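You operate a simulated robot arm through the tools that you are given. There is no shell and no other tool.

The job below is to be done with a simulated robot arm. You get a single attempt, and the scene is never put back.

Task
Make the chassis rig safe for work on the pack.
Fine: dial to N, key off and SAFE showing; service plug, then battery plug, standing on the teal mat. Pull no other plug; leave the levers. Set down upright: service plug, battery plug.

The check looks at the end state, three seconds after you hand in, the way a careful person would. Anything else that was tipped, shoved, dropped, spilled or broken makes it a failure.

Robot
A 6-joint arm with a two-finger parallel gripper, fixed in place. Base frame: the origin is on the floor under the middle of its stand, x ahead of it, y to its left, z up. Units: m, degrees, N and s.
It reaches about 1.066 m from its shoulder. Its first joint turns from -166.0 to 166.0 degrees. Payload 3.91 kg.
Tool frame: the origin (TCP) lies between the finger pads and is the grasp point; the fingertips stand 0.03 m ahead of it; z points along the fingers, y is the line along which they close. Largest opening 0.11 m; finger width 0.02, thickness 0.01; the body of the gripper, 0.048 by 0.112 m, starts 0.055 m behind the TCP.
Orientation is told as [roll, pitch, yaw] about the base's x, y, z axes, in that order, counted from this pose: with the fingers straight down and closing along the base's y, the tool's x points along the base's -x, its y along +y and its z along -z.

Tools
- The arm moves only by the tool move_arm. Its argument "motion" is a list of rows, each an object (a shift or turn left out is 0, a gripper value left out holds the last) with "offset": the shift along the base's x, y, z in m, a list of three; "dr": the turn, a rotation vector about the base's x, y, z in degrees, a list of three; "grip": the gripper command, from -1 (fully open) to 1 (shut), values between in proportion. In form: [{"offset": [dx, dy, dz], "dr": [wx, wy, wz], "grip": grip}, ...]. A call has 1 to 20 rows; each row shifts and turns the commanded pose from where the row before left it. Rows are played at 5 a second. More than 0.05 m and 8.6 degrees between two rows, or a gripper value outside its range, and nothing of the call is played. Where a pose cannot be reached the arm comes as near as it can. A force on the tool above 40 N (or 10 N above the force at the start of the call, whichever is more), or a blocked arm, ends the call early, and 0.2 s more pass. The fingers move at their own pace (about 0.153 m/s each) and stop on an object; they squeeze with about 22 N. The grip force told is the motor's: it shows also when the fingers shut on nothing. Time passes only in rows, and 0.2 s behind the last, so rows that do not move let the fingers close. The reply holds the time, the measured pose of the TCP, the force on the tool along the base axes, the opening and the grip force, in the units named above and with some noise, with the torque about the TCP (base axes, N m) and any sound that the robot's microphone picked up, and new pictures: "pictures" is both (left out), scene, wrist or none.
- Cameras (640 x 400 px; columns grow to the right, rows downward): "scene" is fixed at [0.0497, 0.4991, 1.3932]; the picture's right is [-0.21, -0.98, 0.00], its down [-0.42, 0.09, -0.90] and it looks along [0.88, -0.19, -0.43] (base axes); focal length 321 px, centre (320, 200). "wrist" rides on the gripper at [0.072, 0.017, -0.103] in the tool frame; the picture's right is [-0.23, 0.97, 0.00], its down [-0.76, -0.18, -0.62] and it looks along [-0.61, -0.14, 0.78] (tool axes); focal length 222 px, centre (320, 200). There is no depth. A picture from a camera that has moved, and an enlarged one, comes with that camera's place and axes in the base frame and with its lens.
- enlarge(camera, box): a new picture of the part [left, top, right, bottom] of that camera's present view, enlarged. No time passes.
- hand_in(): hands the job in; it is judged then, once.

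Places have to be worked out from the pictures, the camera data and where the tool is seen. Open the gripper and draw the arm clear of the work before you hand the job in, unless the task says otherwise.

The tools are called by a JSON object that holds its "method" and its "body". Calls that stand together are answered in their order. move_arm: Moves the arm, as the interface text tells. Its arguments: {"type":"object","properties":{"motion":{"type":"array","items":{"type":"object","properties":{"offset":{"type":"array","items":{"type":"number"}},"dr":{"type":"array","items":{"type":"number"}},"grip":{"type":"number"}}}},"pictures":{"type":"string","enum":["both","scene","wrist","none"]}},"required":["motion"]} The other tools are called the same way: enlarge (camera, box) takes an enlarged picture of a part of a camera's view; hand_in () hands the job in.

At the start:

```text
time: 0.0
position: [0.4596, 0.3492, 1.1068]
orientation: [0.0, 0.0, 0.0]
force: [-0.6, 0.8, -0.5]
ft_torque: [-0.02, 0.01, -0.01]
grip_width: 0.1099
grasp_force: 0.0
```

scene: 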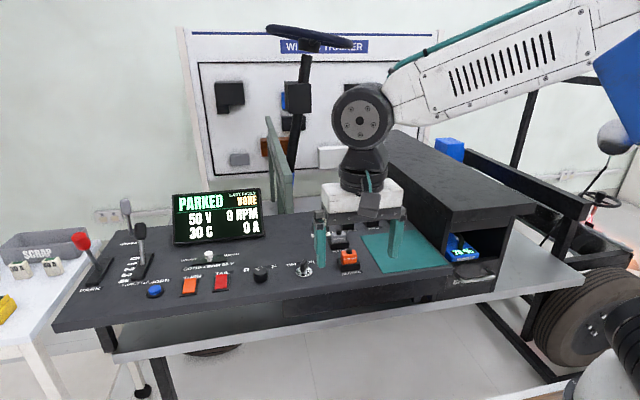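
wrist: 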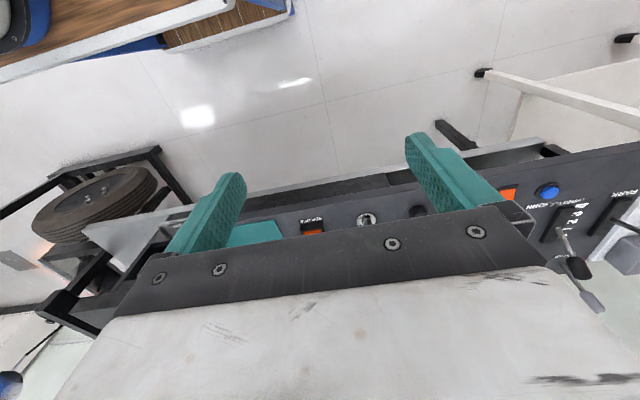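

The scene shows a console with levers, a display, buttons, a dial, a key and plugs, and a teal mat. I'll enlarge several parts of the view before moving anything.

{"method": "enlarge", "body": {"camera": "scene", "box": [240, 180, 460, 320]}}

{"method": "enlarge", "body": {"camera": "scene", "box": [60, 180, 280, 320]}}

{"method": "enlarge", "body": {"camera": "scene", "box": [180, 20, 440, 190]}}

{"method": "enlarge", "body": {"camera": "scene", "box": [400, 200, 540, 290]}}

{"method": "enlarge", "body": {"camera": "wrist", "box": [180, 150, 640, 300]}}

```text
2.86 times, centred on (350, 250) of scene
camera zoom: at [0.0497, 0.4991, 1.3932], right [-0.21, -0.98, 0.0], down [-0.42, 0.09, -0.9], along [0.88, -0.19, -0.43], focal length 918 px, centre (234, 57)
```

zoom: 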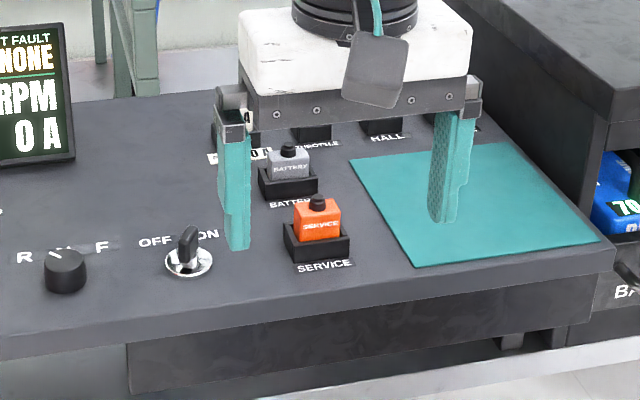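

```text
2.86 times, centred on (170, 250) of scene
camera zoom: at [0.0497, 0.4991, 1.3932], right [-0.21, -0.98, 0.0], down [-0.42, 0.09, -0.9], along [0.88, -0.19, -0.43], focal length 918 px, centre (749, 57)
```

zoom: 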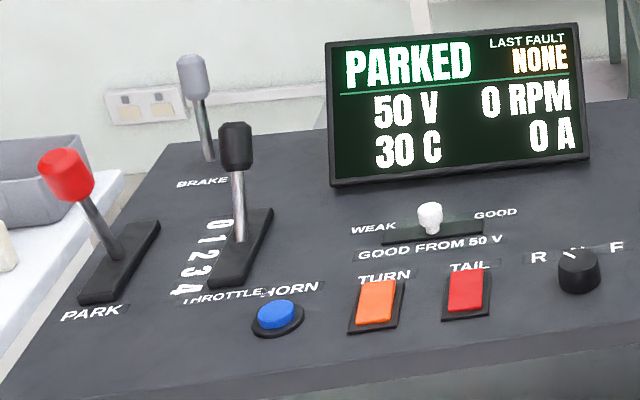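

```text
2.35 times, centred on (310, 105) of scene
camera zoom: at [0.0497, 0.4991, 1.3932], right [-0.21, -0.98, 0.0], down [-0.42, 0.09, -0.9], along [0.88, -0.19, -0.43], focal length 756 px, centre (344, 424)
```

zoom: 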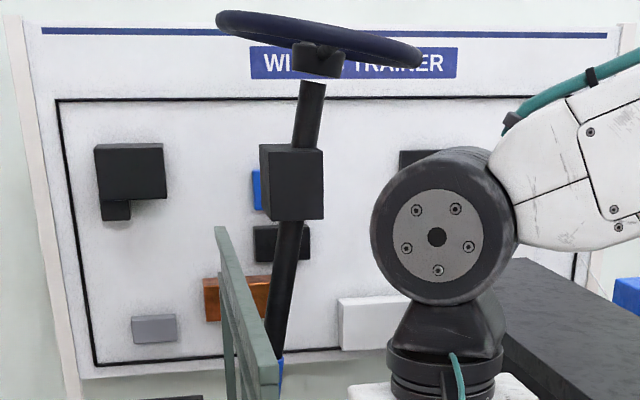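

```text
4.44 times, centred on (470, 245) of scene
camera zoom: at [0.0497, 0.4991, 1.3932], right [-0.21, -0.98, 0.0], down [-0.42, 0.09, -0.9], along [0.88, -0.19, -0.43], focal length 1428 px, centre (-347, 0)
```

zoom: 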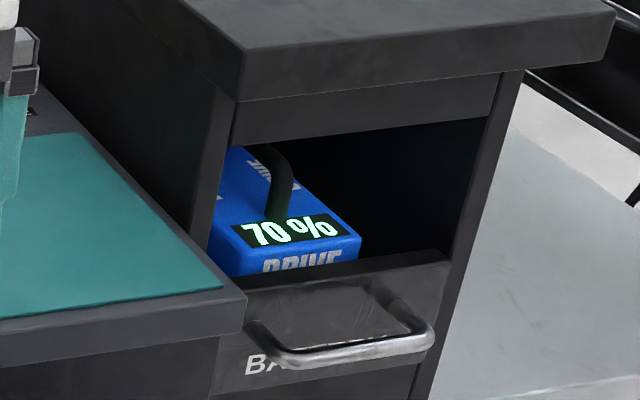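

```text
1.39 times, centred on (410, 225) of wrist
camera zoom: at [0.3872, 0.3663, 1.2113], right [0.23, 0.97, 0.0], down [0.76, -0.18, 0.62], along [0.61, -0.14, -0.78], focal length 309 px, centre (195, 165)
```

zoom: 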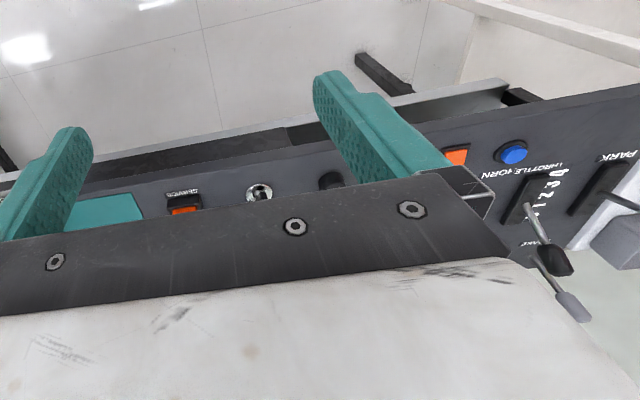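

The service plug triangulates to about (0.77, 0.26, 0.83). The battery plug is behind it at about (0.89, 0.26), the key at (0.77, 0.39) and the dial at (0.77, 0.51). The gripper blocks part of the scene view, so I'll move it right and up to see the whole console.

{"method": "move_arm", "body": {"motion": [{"offset": [0, -0.04, 0.01]}, {"offset": [0, -0.05, 0.01]}, {"offset": [0, -0.05, 0.01]}, {"offset": [0, -0.05, 0.01]}, {"offset": [0, -0.05, 0.01]}, {"offset": [0, -0.05, 0]}, {"offset": [0, -0.05, 0]}, {"offset": [0, 0, 0]}]}}

```text
refused: row 2 steps farther than a row can; nothing moved
```

The second row was longer than the 0.05 m limit, so nothing moved. I'll repeat the move with smaller steps.

{"method": "move_arm", "body": {"motion": [{"offset": [0, -0.03, 0.005]}, {"offset": [0, -0.045, 0.01]}, {"offset": [0, -0.045, 0.01]}, {"offset": [0, -0.045, 0.01]}, {"offset": [0, -0.045, 0.01]}, {"offset": [0, -0.045, 0]}, {"offset": [0, -0.045, 0]}, {"offset": [0, -0.045, 0]}, {"offset": [0, 0, 0]}]}}

```text
time: 2.0
position: [0.4591, 0.0033, 1.1499]
orientation: [0.1, 0.0, 0.1]
force: [0.8, -0.3, -0.8]
ft_torque: [-0.01, 0.0, 0.0]
grip_width: 0.1098
grasp_force: 0.0
camera wrist: at [0.386, 0.0196, 1.2543], right [0.23, 0.97, 0.0], down [0.76, -0.18, 0.62], along [0.61, -0.14, -0.78], focal length 222 px, centre (320, 200)
```

scene: 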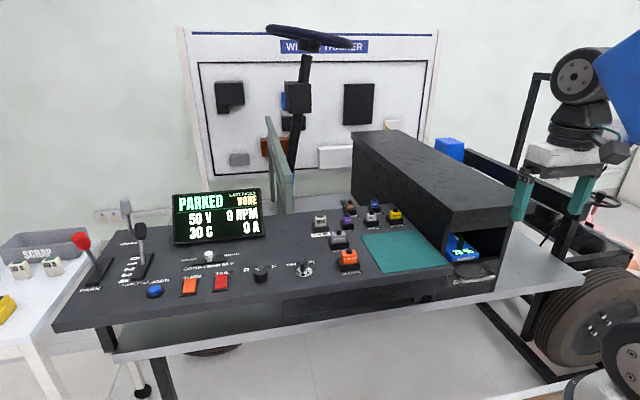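
wrist: 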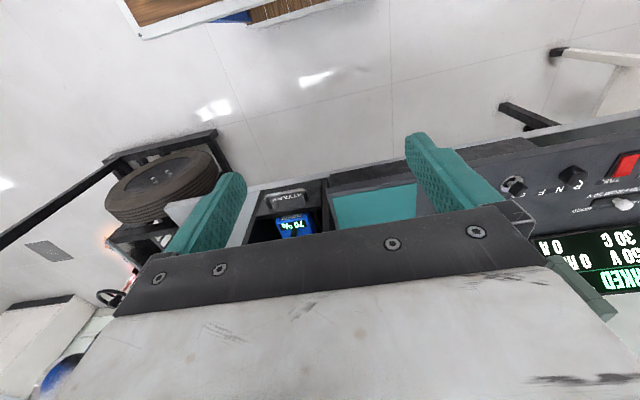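

The arm is out of the way now. I'll enlarge the plugs, key, dial and display.

{"method": "enlarge", "body": {"camera": "scene", "box": [300, 195, 460, 295]}}

{"method": "enlarge", "body": {"camera": "scene", "box": [230, 245, 330, 307]}}

{"method": "enlarge", "body": {"camera": "wrist", "box": [490, 130, 640, 224]}}

{"method": "enlarge", "body": {"camera": "scene", "box": [170, 180, 290, 255]}}

```text
4.00 times, centred on (380, 245) of scene
camera zoom: at [0.0497, 0.4991, 1.3932], right [-0.21, -0.98, 0.0], down [-0.42, 0.09, -0.9], along [0.88, -0.19, -0.43], focal length 1285 px, centre (80, 20)
```

zoom: 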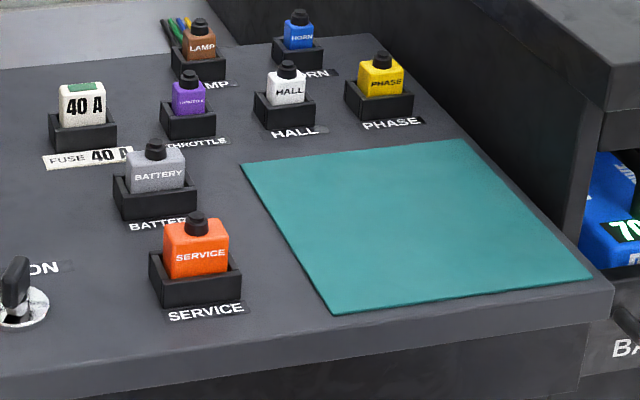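

```text
6.40 times, centred on (280, 276) of scene
camera zoom: at [0.0497, 0.4991, 1.3932], right [-0.21, -0.98, 0.0], down [-0.42, 0.09, -0.9], along [0.88, -0.19, -0.43], focal length 2056 px, centre (576, -286)
```

zoom: 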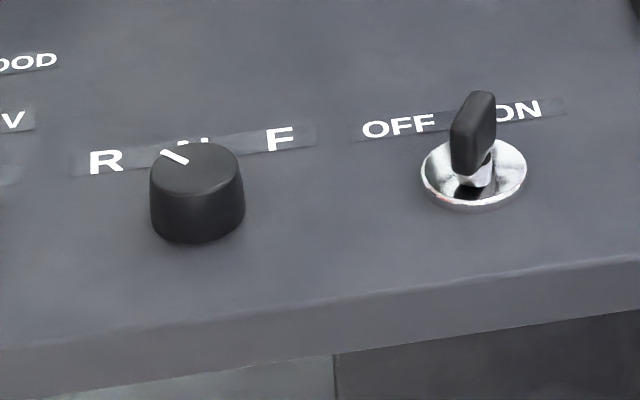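

```text
4.26 times, centred on (565, 177) of wrist
camera zoom: at [0.386, 0.0196, 1.2543], right [0.23, 0.97, 0.0], down [0.76, -0.18, 0.62], along [0.61, -0.14, -0.78], focal length 945 px, centre (-723, 298)
```

zoom: 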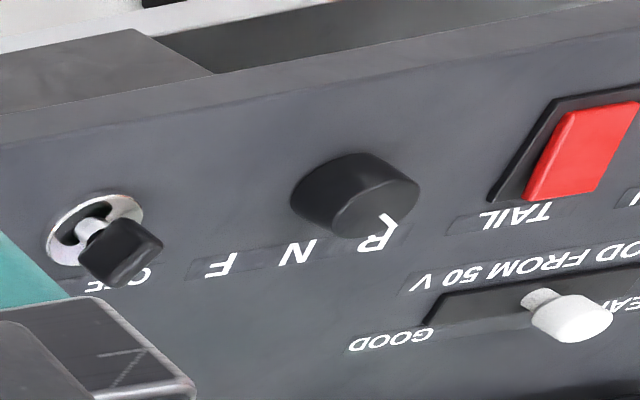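

```text
5.33 times, centred on (230, 218) of scene
camera zoom: at [0.0497, 0.4991, 1.3932], right [-0.21, -0.98, 0.0], down [-0.42, 0.09, -0.9], along [0.88, -0.19, -0.43], focal length 1713 px, centre (800, 107)
```

zoom: 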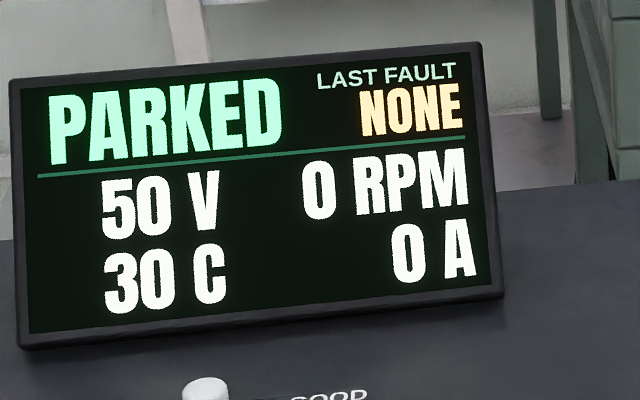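

The dial mark points at R, so it must turn clockwise to N, and the key appears to be on ON. I'll bring the wrist camera above the dial and key for a close view.

{"method": "move_arm", "body": {"motion": [{"offset": [0.017, 0.0385, -0.004]}, {"offset": [0.017, 0.0385, -0.004]}, {"offset": [0.017, 0.0385, -0.004]}, {"offset": [0.017, 0.0385, -0.004]}, {"offset": [0.017, 0.0385, -0.004]}, {"offset": [0.017, 0.0385, -0.004]}, {"offset": [0.017, 0.0385, -0.004]}, {"offset": [0.017, 0.0385, -0.004]}, {"offset": [0.017, 0.0385, -0.004]}, {"offset": [0.017, 0.0385, -0.004]}, {"offset": [0.017, 0.0385, -0.004]}, {"offset": [0.017, 0.0385, -0.004]}, {"offset": [0.03, 0, -0.03]}, {"offset": [0.03, 0, -0.03]}, {"offset": [0, 0, 0]}]}}

```text
time: 5.2
position: [0.7227, 0.4679, 1.0435]
orientation: [0.0, 0.0, 0.0]
force: [0.7, -0.3, -0.4]
ft_torque: [-0.01, -0.01, 0.01]
grip_width: 0.1103
grasp_force: 0.1
camera wrist: at [0.6501, 0.4839, 1.1472], right [0.23, 0.97, 0.0], down [0.76, -0.18, 0.62], along [0.61, -0.14, -0.78], focal length 222 px, centre (320, 200)
```

scene: 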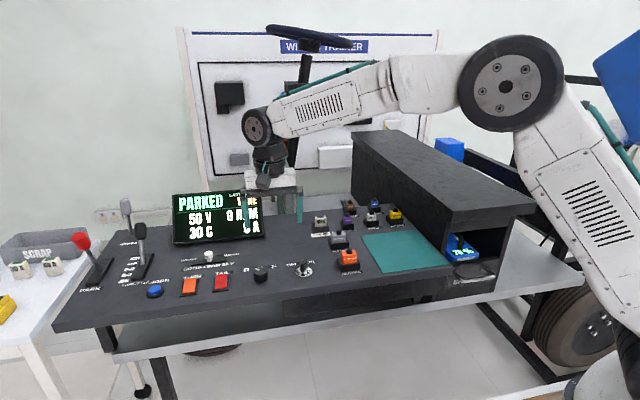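
wrist: 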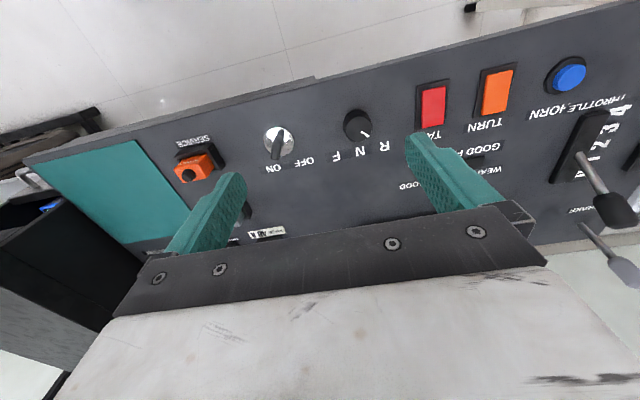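

The dial and key are both visible between the fingers. I'll enlarge them to read their angles.

{"method": "enlarge", "body": {"camera": "wrist", "box": [240, 90, 400, 190]}}

{"method": "enlarge", "body": {"camera": "scene", "box": [230, 240, 330, 302]}}

```text
4.00 times, centred on (320, 140) of wrist
camera zoom: at [0.6501, 0.4839, 1.1472], right [0.23, 0.97, 0.0], down [0.76, -0.18, 0.62], along [0.61, -0.14, -0.78], focal length 888 px, centre (320, 440)
```

zoom: 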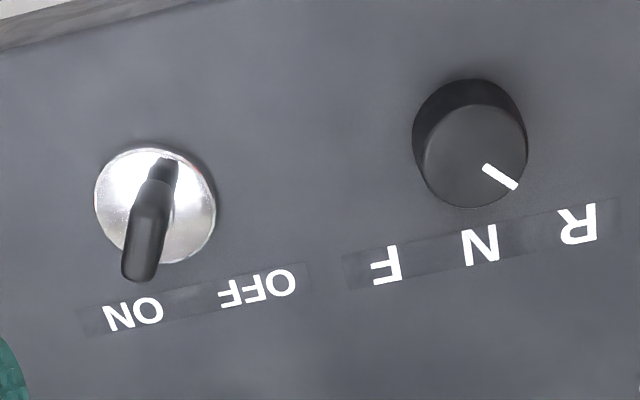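

```text
6.40 times, centred on (280, 271) of scene
camera zoom: at [0.0497, 0.4991, 1.3932], right [-0.21, -0.98, 0.0], down [-0.42, 0.09, -0.9], along [0.88, -0.19, -0.43], focal length 2056 px, centre (576, -254)
```

zoom: 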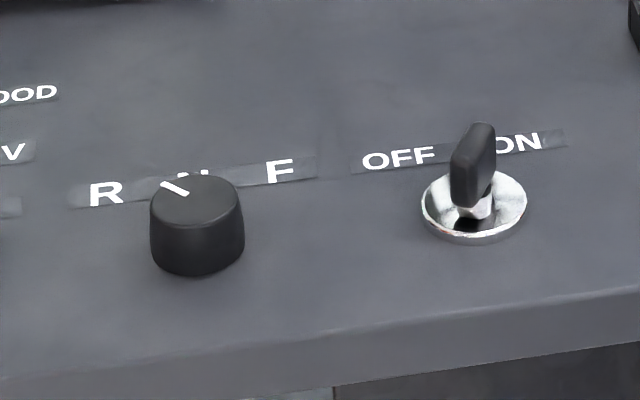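

Triangulating gives the dial top centre at (0.777, 0.509, 0.840), about 0.037 m across, with its mark about 40° towards R. The console surface is at about z = 0.813, and the key head is near (0.775, 0.389, 0.841), pointing to ON. I'll move above the dial with the fingers partly closed.

{"method": "move_arm", "body": {"motion": [{"offset": [0.018, 0.0137, -0.03], "grip": -0.27}, {"offset": [0.018, 0.0137, -0.03], "grip": -0.27}, {"offset": [0.0183, 0.0137, -0.0335], "grip": -0.27}, {"offset": [0, 0, 0]}, {"offset": [0, 0, 0]}]}}

```text
time: 6.4
position: [0.7774, 0.5058, 0.9509]
orientation: [0.0, 0.0, 0.0]
force: [1.3, -0.6, -0.6]
ft_torque: [0.0, 0.02, -0.03]
grip_width: 0.0696
grasp_force: 0.0
camera wrist: at [0.7044, 0.5224, 1.0548], right [0.23, 0.97, 0.0], down [0.76, -0.18, 0.62], along [0.61, -0.14, -0.78], focal length 222 px, centre (320, 200)
```

scene: 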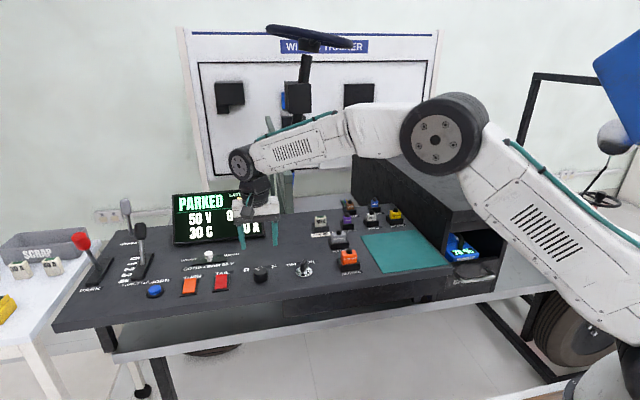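
wrist: 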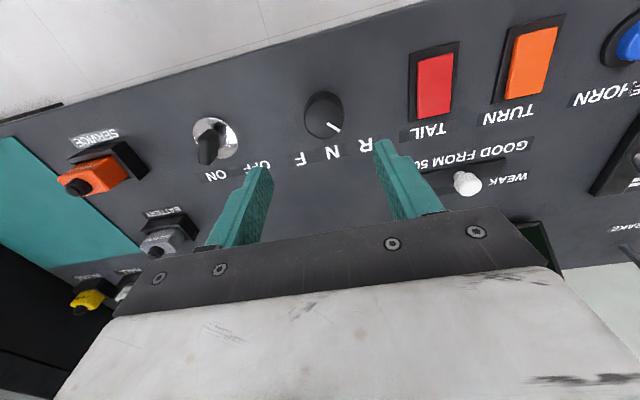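

The dial shows between the fingers, about where I predicted. I'll enlarge to check the centring.

{"method": "enlarge", "body": {"camera": "wrist", "box": [180, 80, 400, 218]}}

```text
2.90 times, centred on (290, 149) of wrist
camera zoom: at [0.7044, 0.5224, 1.0548], right [0.23, 0.97, 0.0], down [0.76, -0.18, 0.62], along [0.61, -0.14, -0.78], focal length 644 px, centre (407, 348)
```

zoom: 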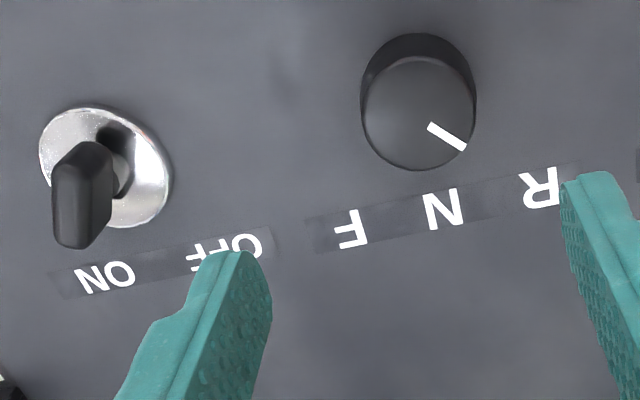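

The dial centre is confirmed at about (0.7765, 0.5095), with the mark at +45° from N, which is straight ahead along +x. I'll lower the open fingers around the dial without closing them yet.

{"method": "move_arm", "body": {"motion": [{"offset": [-0.0014, 0.002, -0.03]}, {"offset": [0, 0, -0.03]}, {"offset": [0, 0, -0.025]}, {"offset": [0, 0, -0.015]}, {"offset": [0, 0, 0]}, {"offset": [0, 0, 0]}]}}

```text
time: 7.8
position: [0.7777, 0.508, 0.8502]
orientation: [0.0, 0.0, -0.1]
force: [0.3, -0.7, 4.8]
ft_torque: [-0.2, 0.02, -0.01]
grip_width: 0.0702
grasp_force: 0.4
camera wrist: at [0.7039, 0.5248, 0.9538], right [0.23, 0.97, 0.0], down [0.76, -0.18, 0.62], along [0.61, -0.14, -0.78], focal length 222 px, centre (320, 200)
```

scene: 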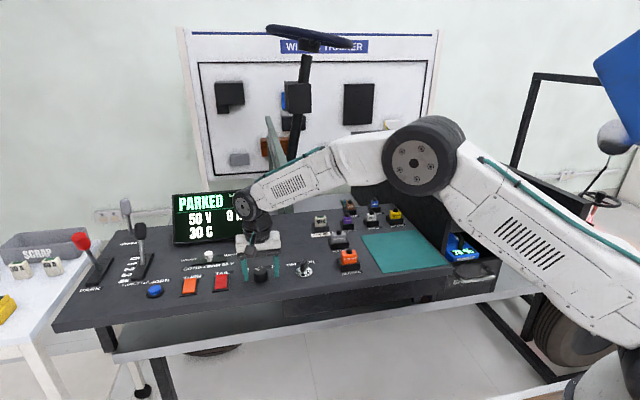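
wrist: 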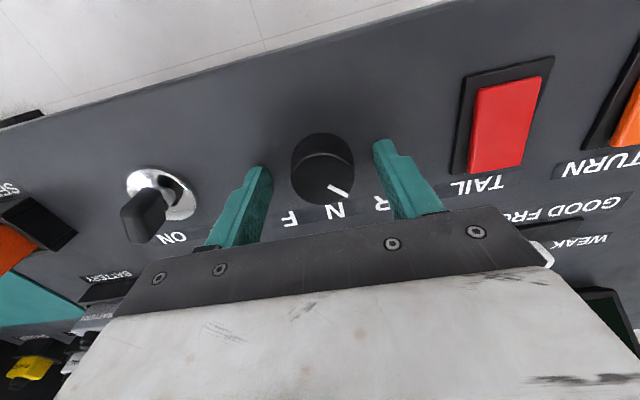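

The reading of about 5 N upward suggests one fingertip is just touching the panel. I'll rise 3 mm and then close on the dial.

{"method": "move_arm", "body": {"motion": [{"offset": [0, 0, 0.003]}, {"offset": [0, 0, 0]}, {"offset": [0, 0, 0], "grip": 0.5}, {"offset": [0, 0, 0], "grip": 1}, {"offset": [0, 0, 0], "grip": 1}]}}

```text
time: 9.0
position: [0.7756, 0.5096, 0.8533]
orientation: [0.1, -0.1, 0.1]
force: [1.9, 11.4, -4.0]
ft_torque: [0.42, -0.43, -0.13]
grip_width: 0.039
grasp_force: 45.1
camera wrist: at [0.7034, 0.5266, 0.9568], right [0.23, 0.97, 0.0], down [0.76, -0.18, 0.62], along [0.61, -0.14, -0.78], focal length 222 px, centre (320, 200)
```

scene: 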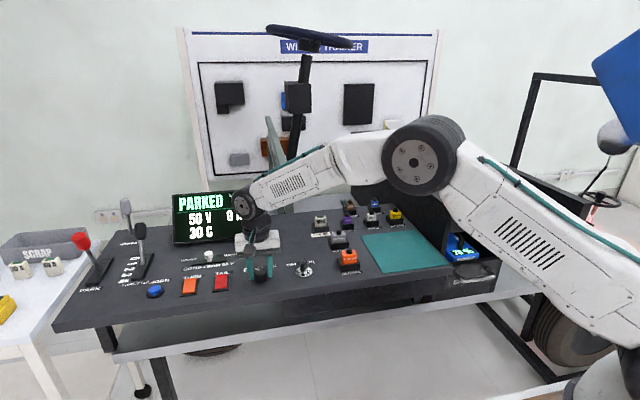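
wrist: 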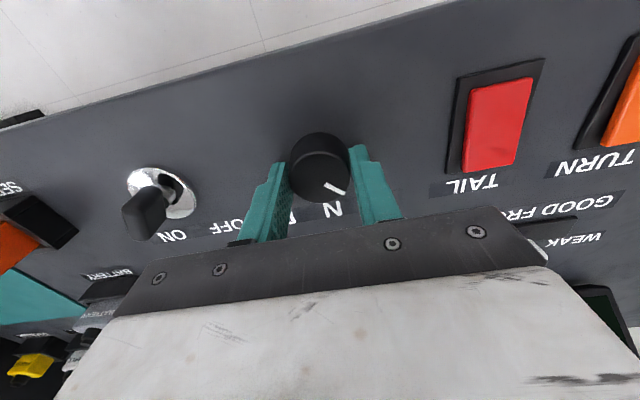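

I'm holding the dial at a width of 0.039 m, with about 11 N sideways pushing the tool towards +y. I'll shift 1.5 mm to relieve that and begin turning clockwise.

{"method": "move_arm", "body": {"motion": [{"offset": [0, 0.0015, 0]}, {"offset": [0, 0, 0]}, {"offset": [0, 0, 0], "dr": [0, 0, -5]}, {"offset": [0, 0, 0], "dr": [0, 0, -5]}, {"offset": [0, 0, 0], "dr": [0, 0, -5]}, {"offset": [0, 0, 0]}]}}

```text
time: 10.4
position: [0.7761, 0.5092, 0.8538]
orientation: [0.0, 0.1, -15.1]
force: [-4.8, -4.2, -6.4]
ft_torque: [-0.25, -0.11, 0.05]
grip_width: 0.0394
grasp_force: 45.3
camera wrist: at [0.7105, 0.545, 0.9569], right [0.47, 0.88, 0.0], down [0.69, -0.37, 0.62], along [0.55, -0.3, -0.78], focal length 222 px, centre (320, 200)
```

scene: 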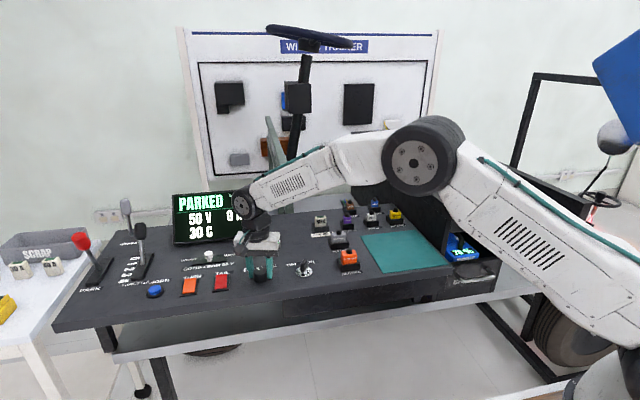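
wrist: 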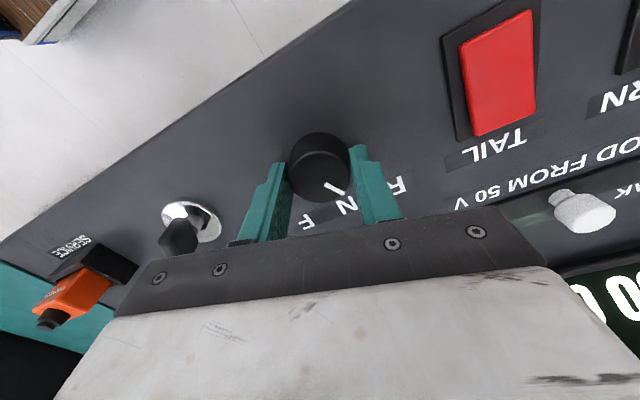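

The dial is turning with the gripper. I'll turn the remaining 30°.

{"method": "move_arm", "body": {"motion": [{"dr": [0, 0, -6]}, {"dr": [0, 0, -6]}, {"dr": [0, 0, -6]}, {"dr": [0, 0, -6]}, {"dr": [0, 0, -6]}, {"offset": [0, 0, 0]}, {"offset": [0, 0, 0]}]}}

{"method": "enlarge", "body": {"camera": "wrist", "box": [220, 110, 440, 248]}}

```text
time: 12.0
position: [0.7766, 0.5088, 0.8529]
orientation: [-0.2, 0.0, -45.0]
force: [-17.2, -27.5, -12.1]
ft_torque: [-0.68, 0.56, 0.03]
grip_width: 0.0392
grasp_force: 45.3
camera wrist: at [0.7367, 0.5727, 0.9569], right [0.85, 0.53, 0.0], down [0.41, -0.66, 0.62], along [0.33, -0.53, -0.78], focal length 222 px, centre (320, 200)
```

scene: 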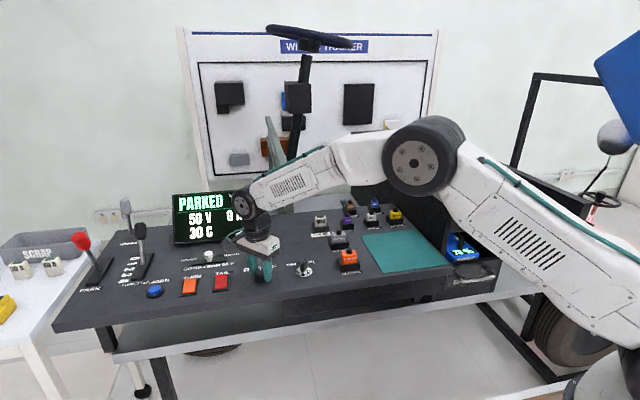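
wrist: 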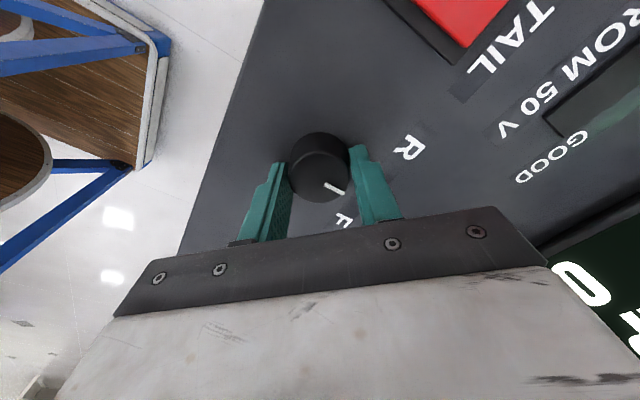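

```text
2.90 times, centred on (330, 179) of wrist
camera zoom: at [0.7367, 0.5727, 0.9569], right [0.85, 0.53, 0.0], down [0.41, -0.66, 0.62], along [0.33, -0.53, -0.78], focal length 644 px, centre (291, 261)
```

zoom: 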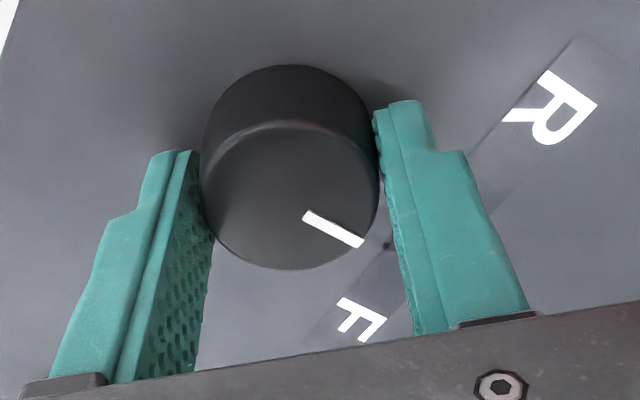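

The dial has turned about 45° with the gripper. I'll open the fingers, rise straight up, and check the mark against N.

{"method": "move_arm", "body": {"motion": [{"offset": [-0.0007, -0.0007, 0]}, {"grip": -0.3}, {"grip": -0.3}, {"offset": [0, 0, 0.03]}, {"offset": [0, 0, 0.04]}, {"offset": [0, 0, 0.04], "dr": [0, 0, 7.5]}, {"dr": [0, 0, 7.5]}, {"dr": [0, 0, 7.5]}, {"dr": [0, 0, 7.5]}, {"dr": [0, 0, 7.5]}, {"dr": [0, 0, 7.5]}, {"offset": [0, 0, 0]}]}}

{"method": "enlarge", "body": {"camera": "wrist", "box": [180, 80, 400, 218]}}

```text
time: 14.6
position: [0.7753, 0.5094, 0.9639]
orientation: [0.0, 0.0, 0.1]
force: [-0.5, -0.1, -0.7]
ft_torque: [0.01, 0.01, 0.01]
grip_width: 0.0715
grasp_force: 0.0
camera wrist: at [0.7026, 0.5269, 1.0677], right [0.23, 0.97, 0.0], down [0.76, -0.18, 0.62], along [0.61, -0.14, -0.78], focal length 222 px, centre (320, 200)
```

scene: 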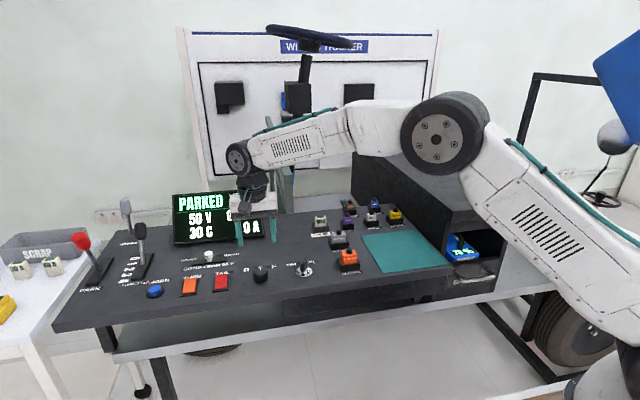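
wrist: 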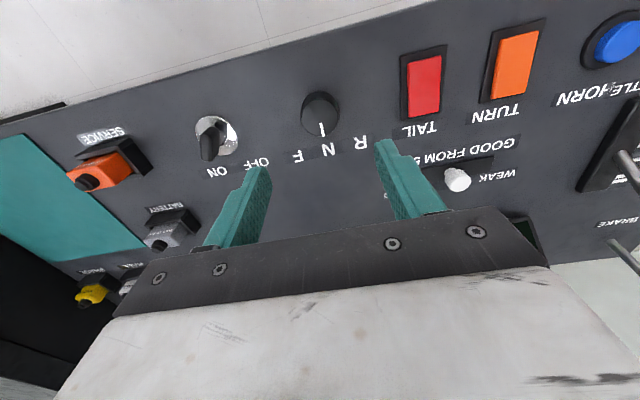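

```text
2.90 times, centred on (290, 149) of wrist
camera zoom: at [0.7026, 0.5269, 1.0677], right [0.23, 0.97, 0.0], down [0.76, -0.18, 0.62], along [0.61, -0.14, -0.78], focal length 644 px, centre (407, 348)
```

zoom: 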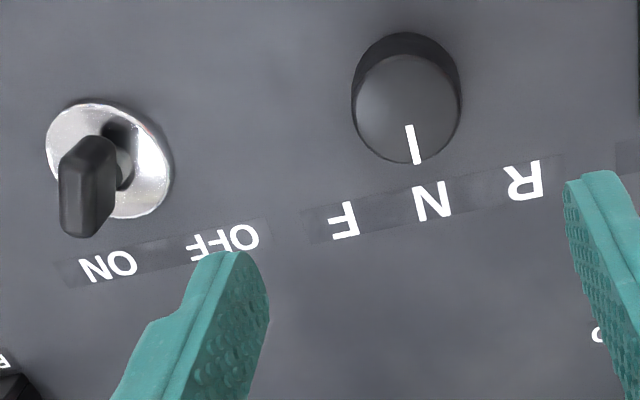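

The dial mark now points at N within about 1°. Next I'll move above the key to see the angle of its head.

{"method": "move_arm", "body": {"motion": [{"offset": [0, -0.041, 0]}, {"offset": [0, -0.041, 0]}, {"offset": [0.001, -0.04, 0]}, {"offset": [0, 0, 0]}]}}

{"method": "enlarge", "body": {"camera": "wrist", "box": [250, 70, 410, 170]}}

{"method": "enlarge", "body": {"camera": "scene", "box": [250, 230, 350, 292]}}

```text
time: 15.6
position: [0.779, 0.3898, 0.9663]
orientation: [-0.1, 0.1, -0.1]
force: [-0.2, -0.1, 1.0]
ft_torque: [-0.03, 0.02, -0.01]
grip_width: 0.0716
grasp_force: 0.1
camera wrist: at [0.7057, 0.4055, 1.0694], right [0.23, 0.97, 0.0], down [0.76, -0.18, 0.62], along [0.61, -0.14, -0.78], focal length 222 px, centre (320, 200)
```

scene: 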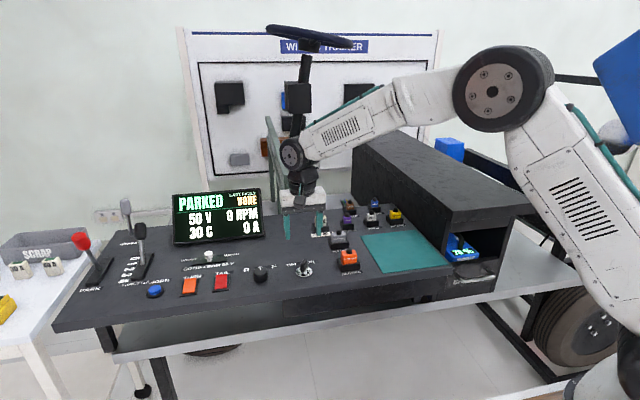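
wrist: 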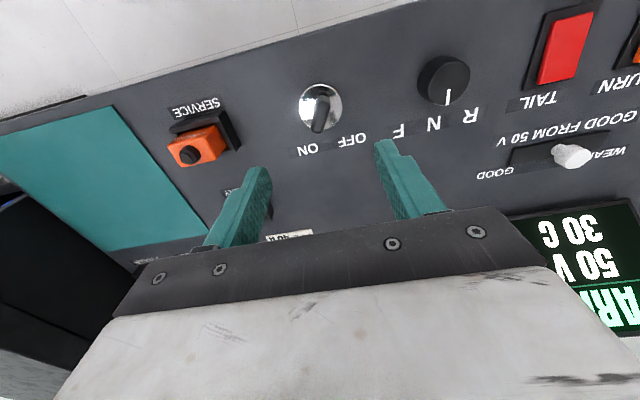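

```text
4.00 times, centred on (330, 120) of wrist
camera zoom: at [0.7057, 0.4055, 1.0694], right [0.23, 0.97, 0.0], down [0.76, -0.18, 0.62], along [0.61, -0.14, -0.78], focal length 888 px, centre (280, 520)
```

zoom: 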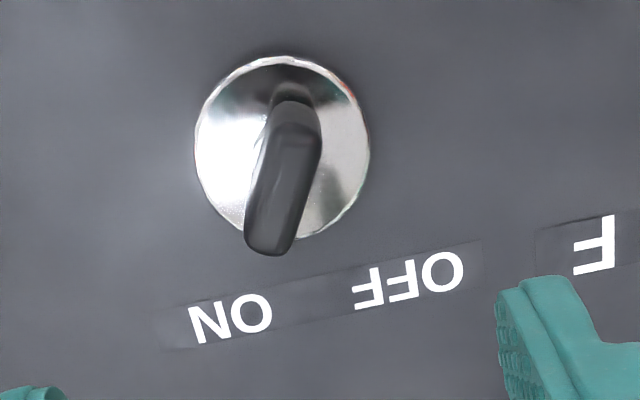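

```text
6.40 times, centred on (300, 261) of scene
camera zoom: at [0.0497, 0.4991, 1.3932], right [-0.21, -0.98, 0.0], down [-0.42, 0.09, -0.9], along [0.88, -0.19, -0.43], focal length 2056 px, centre (448, -190)
```

zoom: 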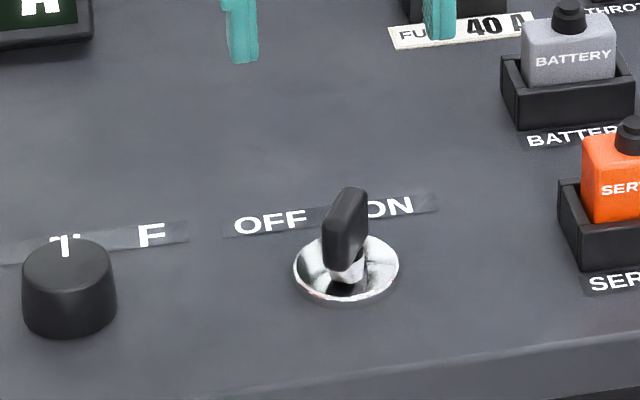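

The key axis is at about (0.776, 0.389), and its head is a slab roughly 0.03 by 0.011 m pointing about -28°. The ON label is at -30° and OFF at +30°. I'll yaw the gripper -28° and lower it around the head.

{"method": "move_arm", "body": {"motion": [{"offset": [-0.0008, 0.001, 0], "dr": [0, 0, -7]}, {"dr": [0, 0, -7]}, {"dr": [0, 0, -7]}, {"dr": [0, 0, -7]}, {"offset": [0, 0, -0.03]}, {"offset": [0, 0, -0.03]}, {"offset": [0, 0, -0.02]}, {"offset": [0, 0, 0]}]}}

{"method": "enlarge", "body": {"camera": "wrist", "box": [220, 100, 420, 225]}}

```text
time: 17.4
position: [0.7777, 0.3894, 0.8833]
orientation: [0.0, 0.0, -28.0]
force: [-0.2, -0.2, -0.6]
ft_torque: [0.02, -0.01, 0.0]
grip_width: 0.0714
grasp_force: 0.1
camera wrist: at [0.7215, 0.4372, 0.9869], right [0.66, 0.75, 0.0], down [0.59, -0.51, 0.62], along [0.47, -0.41, -0.78], focal length 222 px, centre (320, 200)
```

scene: 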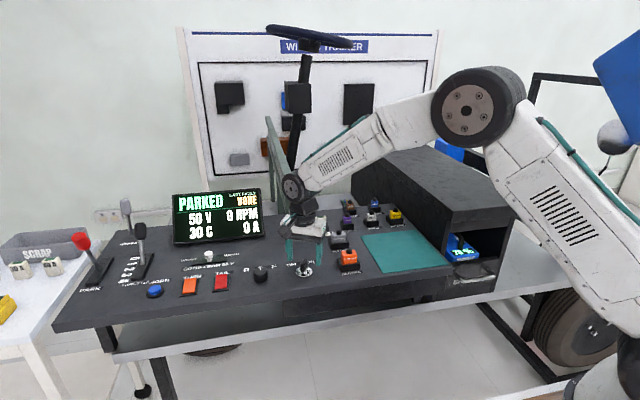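
wrist: 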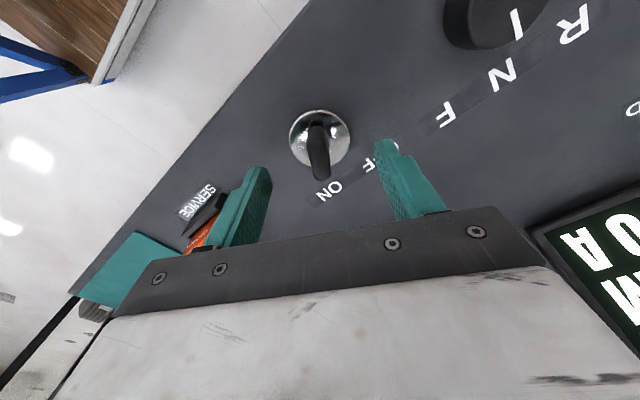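

```text
3.20 times, centred on (320, 162) of wrist
camera zoom: at [0.7215, 0.4372, 0.9869], right [0.66, 0.75, 0.0], down [0.59, -0.51, 0.62], along [0.47, -0.41, -0.78], focal length 711 px, centre (320, 320)
```

zoom: 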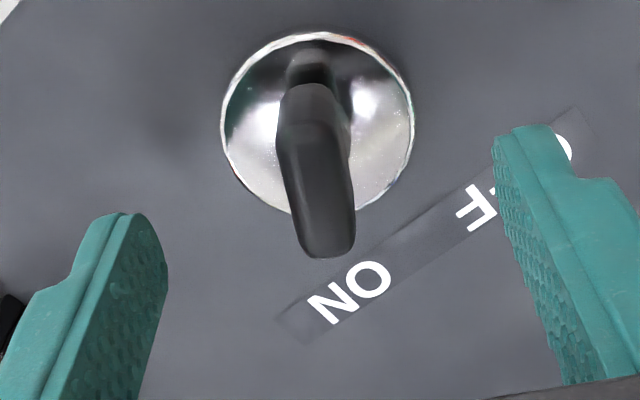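

The head sits between the fingers and lines up with the gripper to within a few degrees. The key axis is about 2 mm nearer to me than the TCP, so I'll adjust for that, lower onto the head and close.

{"method": "move_arm", "body": {"motion": [{"offset": [-0.0018, 0.0009, -0.01], "dr": [0, 0, -2]}, {"offset": [0, 0, -0.0125]}, {"offset": [0, 0, 0]}, {"grip": 0.3}, {"grip": 0.7}, {"grip": 0.9}, {"grip": 1}, {"grip": 1}]}}

{"method": "enlarge", "body": {"camera": "wrist", "box": [220, 100, 420, 225]}}

```text
time: 19.2
position: [0.7751, 0.3898, 0.8628]
orientation: [0.0, 0.0, -29.9]
force: [6.3, 6.4, -2.0]
ft_torque: [-0.07, -0.07, 0.02]
grip_width: 0.0128
grasp_force: 45.1
camera wrist: at [0.7206, 0.4406, 0.965], right [0.68, 0.73, 0.0], down [0.57, -0.53, 0.62], along [0.46, -0.43, -0.78], focal length 222 px, centre (320, 200)
```

scene: 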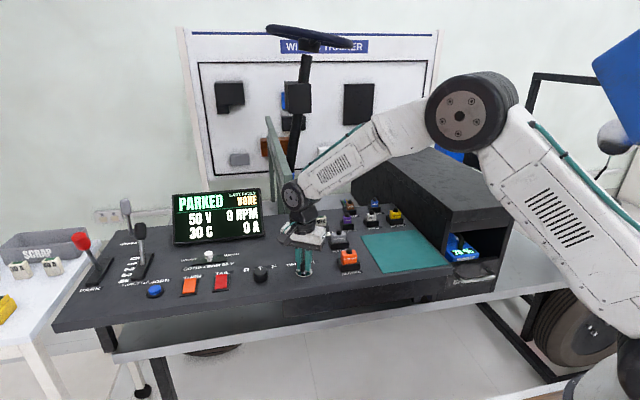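
wrist: 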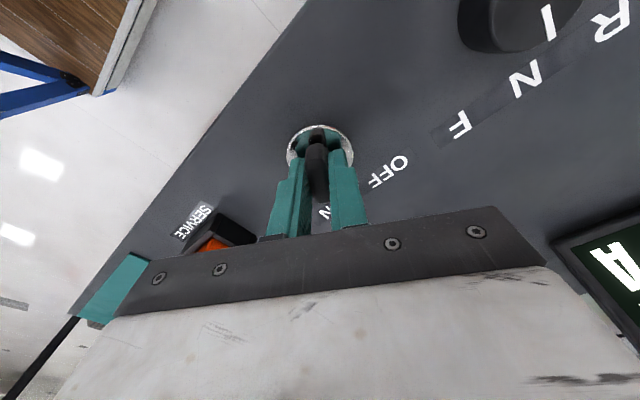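

```text
3.20 times, centred on (320, 162) of wrist
camera zoom: at [0.7206, 0.4406, 0.965], right [0.68, 0.73, 0.0], down [0.57, -0.53, 0.62], along [0.46, -0.43, -0.78], focal length 711 px, centre (320, 320)
```

zoom: 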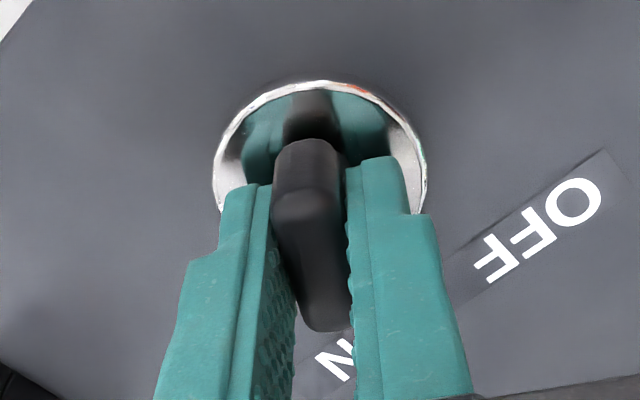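

The key head is held between the pads at 0.0128 m with low forces. I'll turn it counterclockwise towards OFF, half of the way first.

{"method": "move_arm", "body": {"motion": [{"offset": [0.0005, 0.0005, 0], "dr": [0, 0, 5]}, {"dr": [0, 0, 5]}, {"dr": [0, 0, 5]}, {"dr": [0, 0, 5]}, {"dr": [0, 0, 5]}, {"dr": [0, 0, 5]}, {"offset": [0, 0, 0]}]}}

{"method": "enlarge", "body": {"camera": "wrist", "box": [220, 100, 420, 225]}}

```text
time: 20.8
position: [0.776, 0.3904, 0.8611]
orientation: [0.0, 0.0, 0.0]
force: [4.1, -5.2, -7.8]
ft_torque: [0.23, -1.22, 0.03]
grip_width: 0.0124
grasp_force: 45.4
camera wrist: at [0.7027, 0.4068, 0.9651], right [0.23, 0.97, 0.0], down [0.76, -0.18, 0.62], along [0.61, -0.14, -0.78], focal length 222 px, centre (320, 200)
```

scene: 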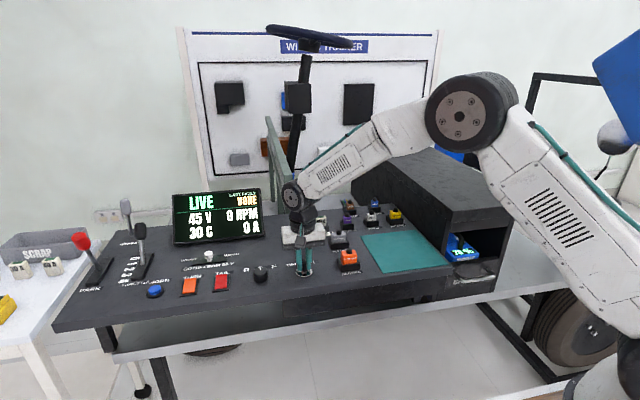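
wrist: 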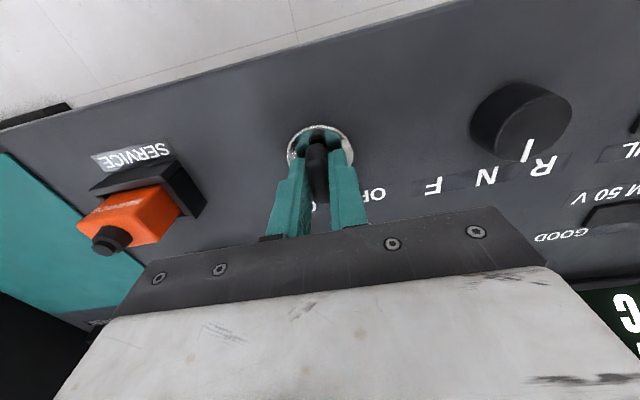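

```text
3.20 times, centred on (320, 162) of wrist
camera zoom: at [0.7027, 0.4068, 0.9651], right [0.23, 0.97, 0.0], down [0.76, -0.18, 0.62], along [0.61, -0.14, -0.78], focal length 711 px, centre (320, 320)
```

zoom: 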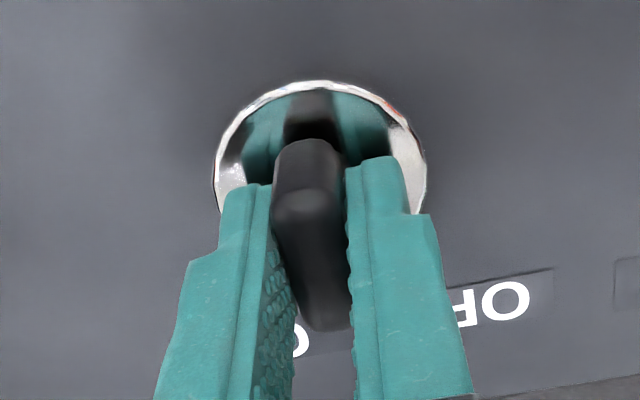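

The key is turning, and the display has changed to "LIVE 45 V". I'll continue to OFF.

{"method": "move_arm", "body": {"motion": [{"dr": [0, 0, 5]}, {"dr": [0, 0, 5]}, {"dr": [0, 0, 5]}, {"dr": [0, 0, 5]}, {"dr": [0, 0, 5]}, {"dr": [0, 0, 5]}, {"dr": [0, 0, 3]}, {"offset": [0, 0, 0]}]}}

{"method": "enlarge", "body": {"camera": "wrist", "box": [220, 100, 420, 225]}}

{"method": "enlarge", "body": {"camera": "scene", "box": [170, 180, 290, 255]}}

```text
time: 22.6
position: [0.775, 0.3903, 0.8618]
orientation: [-0.1, 0.1, 33.0]
force: [3.3, -9.2, -14.1]
ft_torque: [-0.23, 0.35, -1.09]
grip_width: 0.0134
grasp_force: 44.9
camera wrist: at [0.7052, 0.3647, 0.9652], right [-0.34, 0.94, 0.0], down [0.74, 0.27, 0.62], along [0.59, 0.21, -0.78], focal length 222 px, centre (320, 200)
```

scene: 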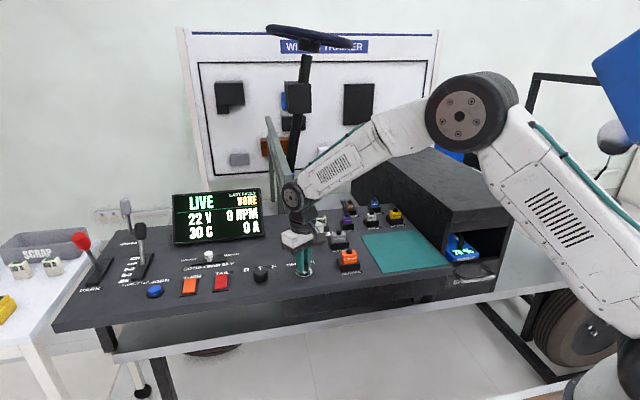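
wrist: 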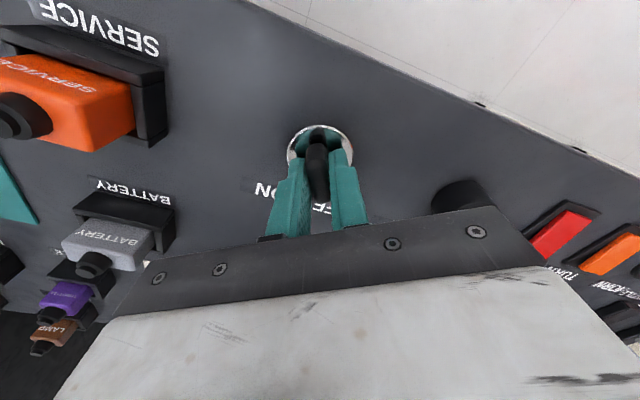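

```text
3.20 times, centred on (320, 162) of wrist
camera zoom: at [0.7052, 0.3647, 0.9652], right [-0.34, 0.94, 0.0], down [0.74, 0.27, 0.62], along [0.59, 0.21, -0.78], focal length 711 px, centre (320, 320)
```

zoom: 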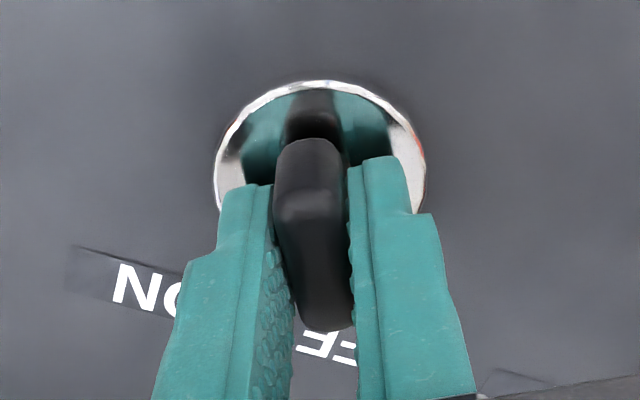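

```text
5.33 times, centred on (230, 218) of scene
camera zoom: at [0.0497, 0.4991, 1.3932], right [-0.21, -0.98, 0.0], down [-0.42, 0.09, -0.9], along [0.88, -0.19, -0.43], focal length 1713 px, centre (800, 107)
```

zoom: 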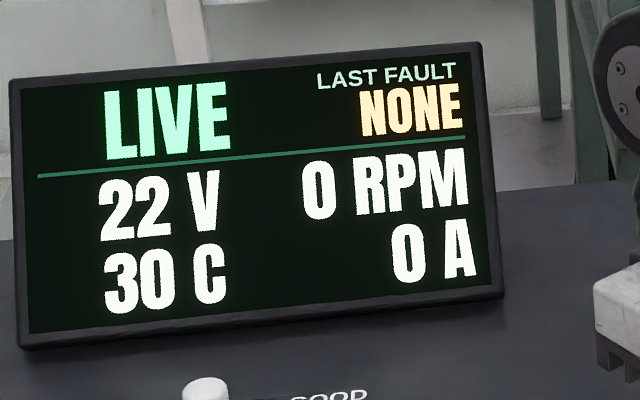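

The display reads "LIVE 22 V" and is falling, and the torque of -1.1 Nm suggests the key has reached its OFF stop. I'll release, rise and let the voltage bleed down before touching the plugs.

{"method": "move_arm", "body": {"motion": [{"dr": [0, 0, -2]}, {"grip": 0.5}, {"grip": 0.0}, {"grip": -0.2}, {"offset": [0, 0, 0.03]}, {"offset": [0, 0, 0.04]}, {"offset": [0, 0, 0.04], "dr": [0, 0, -6]}, {"dr": [0, 0, -8]}, {"dr": [0, 0, -8]}, {"dr": [0, 0, -8]}, {"offset": [0, 0, 0], "dr": [0, 0, -1]}, {"offset": [0, 0, 0]}]}}

{"method": "enlarge", "body": {"camera": "wrist", "box": [250, 70, 410, 170]}}

{"method": "enlarge", "body": {"camera": "scene", "box": [170, 180, 290, 255]}}

{"method": "enlarge", "body": {"camera": "scene", "box": [230, 240, 330, 302]}}

```text
time: 25.2
position: [0.7757, 0.3905, 0.9706]
orientation: [-0.1, 0.0, -0.1]
force: [-1.1, -0.7, -0.3]
ft_torque: [0.0, -0.02, 0.02]
grip_width: 0.0659
grasp_force: 0.0
camera wrist: at [0.7027, 0.4075, 1.0746], right [0.23, 0.97, 0.0], down [0.76, -0.18, 0.62], along [0.61, -0.14, -0.78], focal length 222 px, centre (320, 200)
```

scene: 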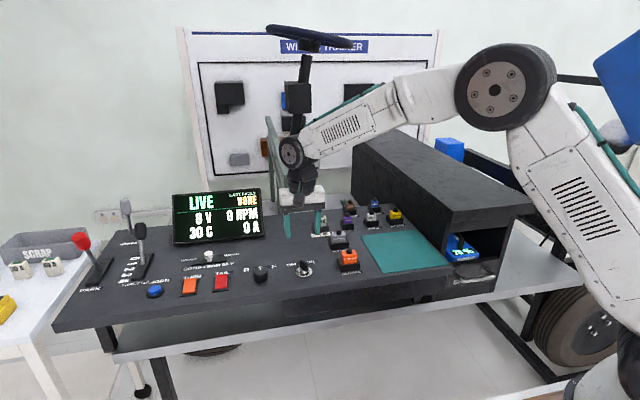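
wrist: 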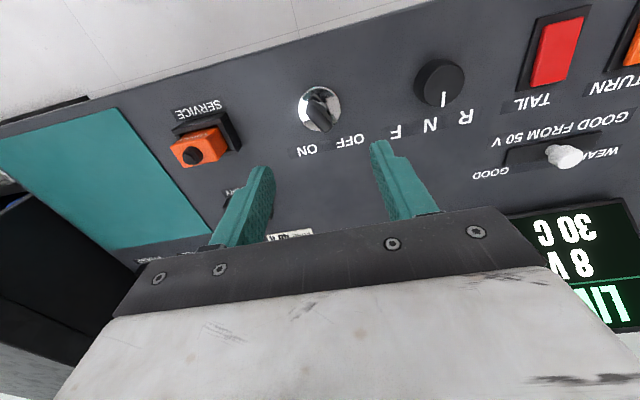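

```text
4.00 times, centred on (330, 120) of wrist
camera zoom: at [0.7027, 0.4075, 1.0746], right [0.23, 0.97, 0.0], down [0.76, -0.18, 0.62], along [0.61, -0.14, -0.78], focal length 888 px, centre (280, 520)
```

zoom: 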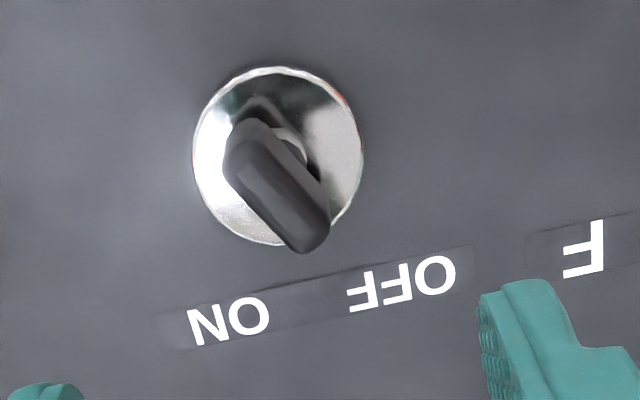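

```text
5.33 times, centred on (230, 218) of scene
camera zoom: at [0.0497, 0.4991, 1.3932], right [-0.21, -0.98, 0.0], down [-0.42, 0.09, -0.9], along [0.88, -0.19, -0.43], focal length 1713 px, centre (800, 107)
```

zoom: 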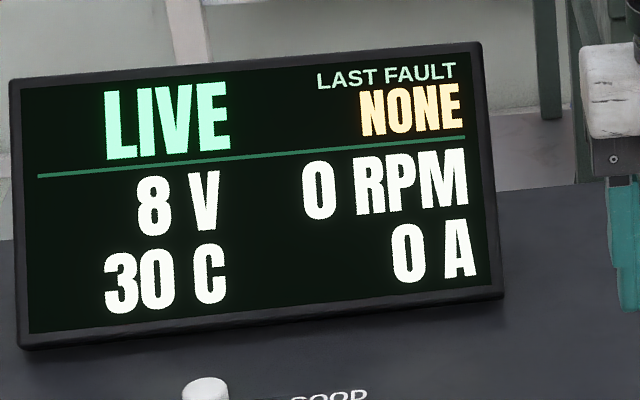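

```text
6.40 times, centred on (280, 271) of scene
camera zoom: at [0.0497, 0.4991, 1.3932], right [-0.21, -0.98, 0.0], down [-0.42, 0.09, -0.9], along [0.88, -0.19, -0.43], focal length 2056 px, centre (576, -254)
```

zoom: 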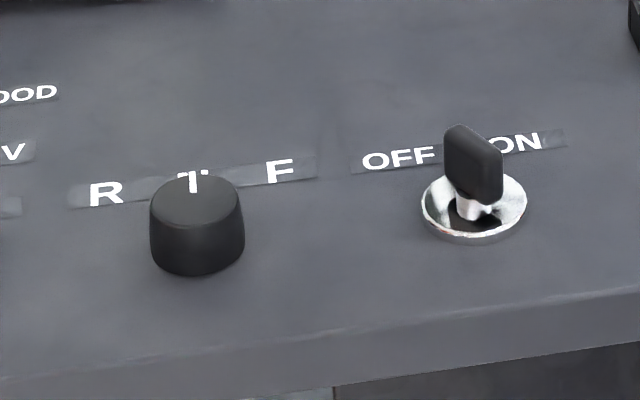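

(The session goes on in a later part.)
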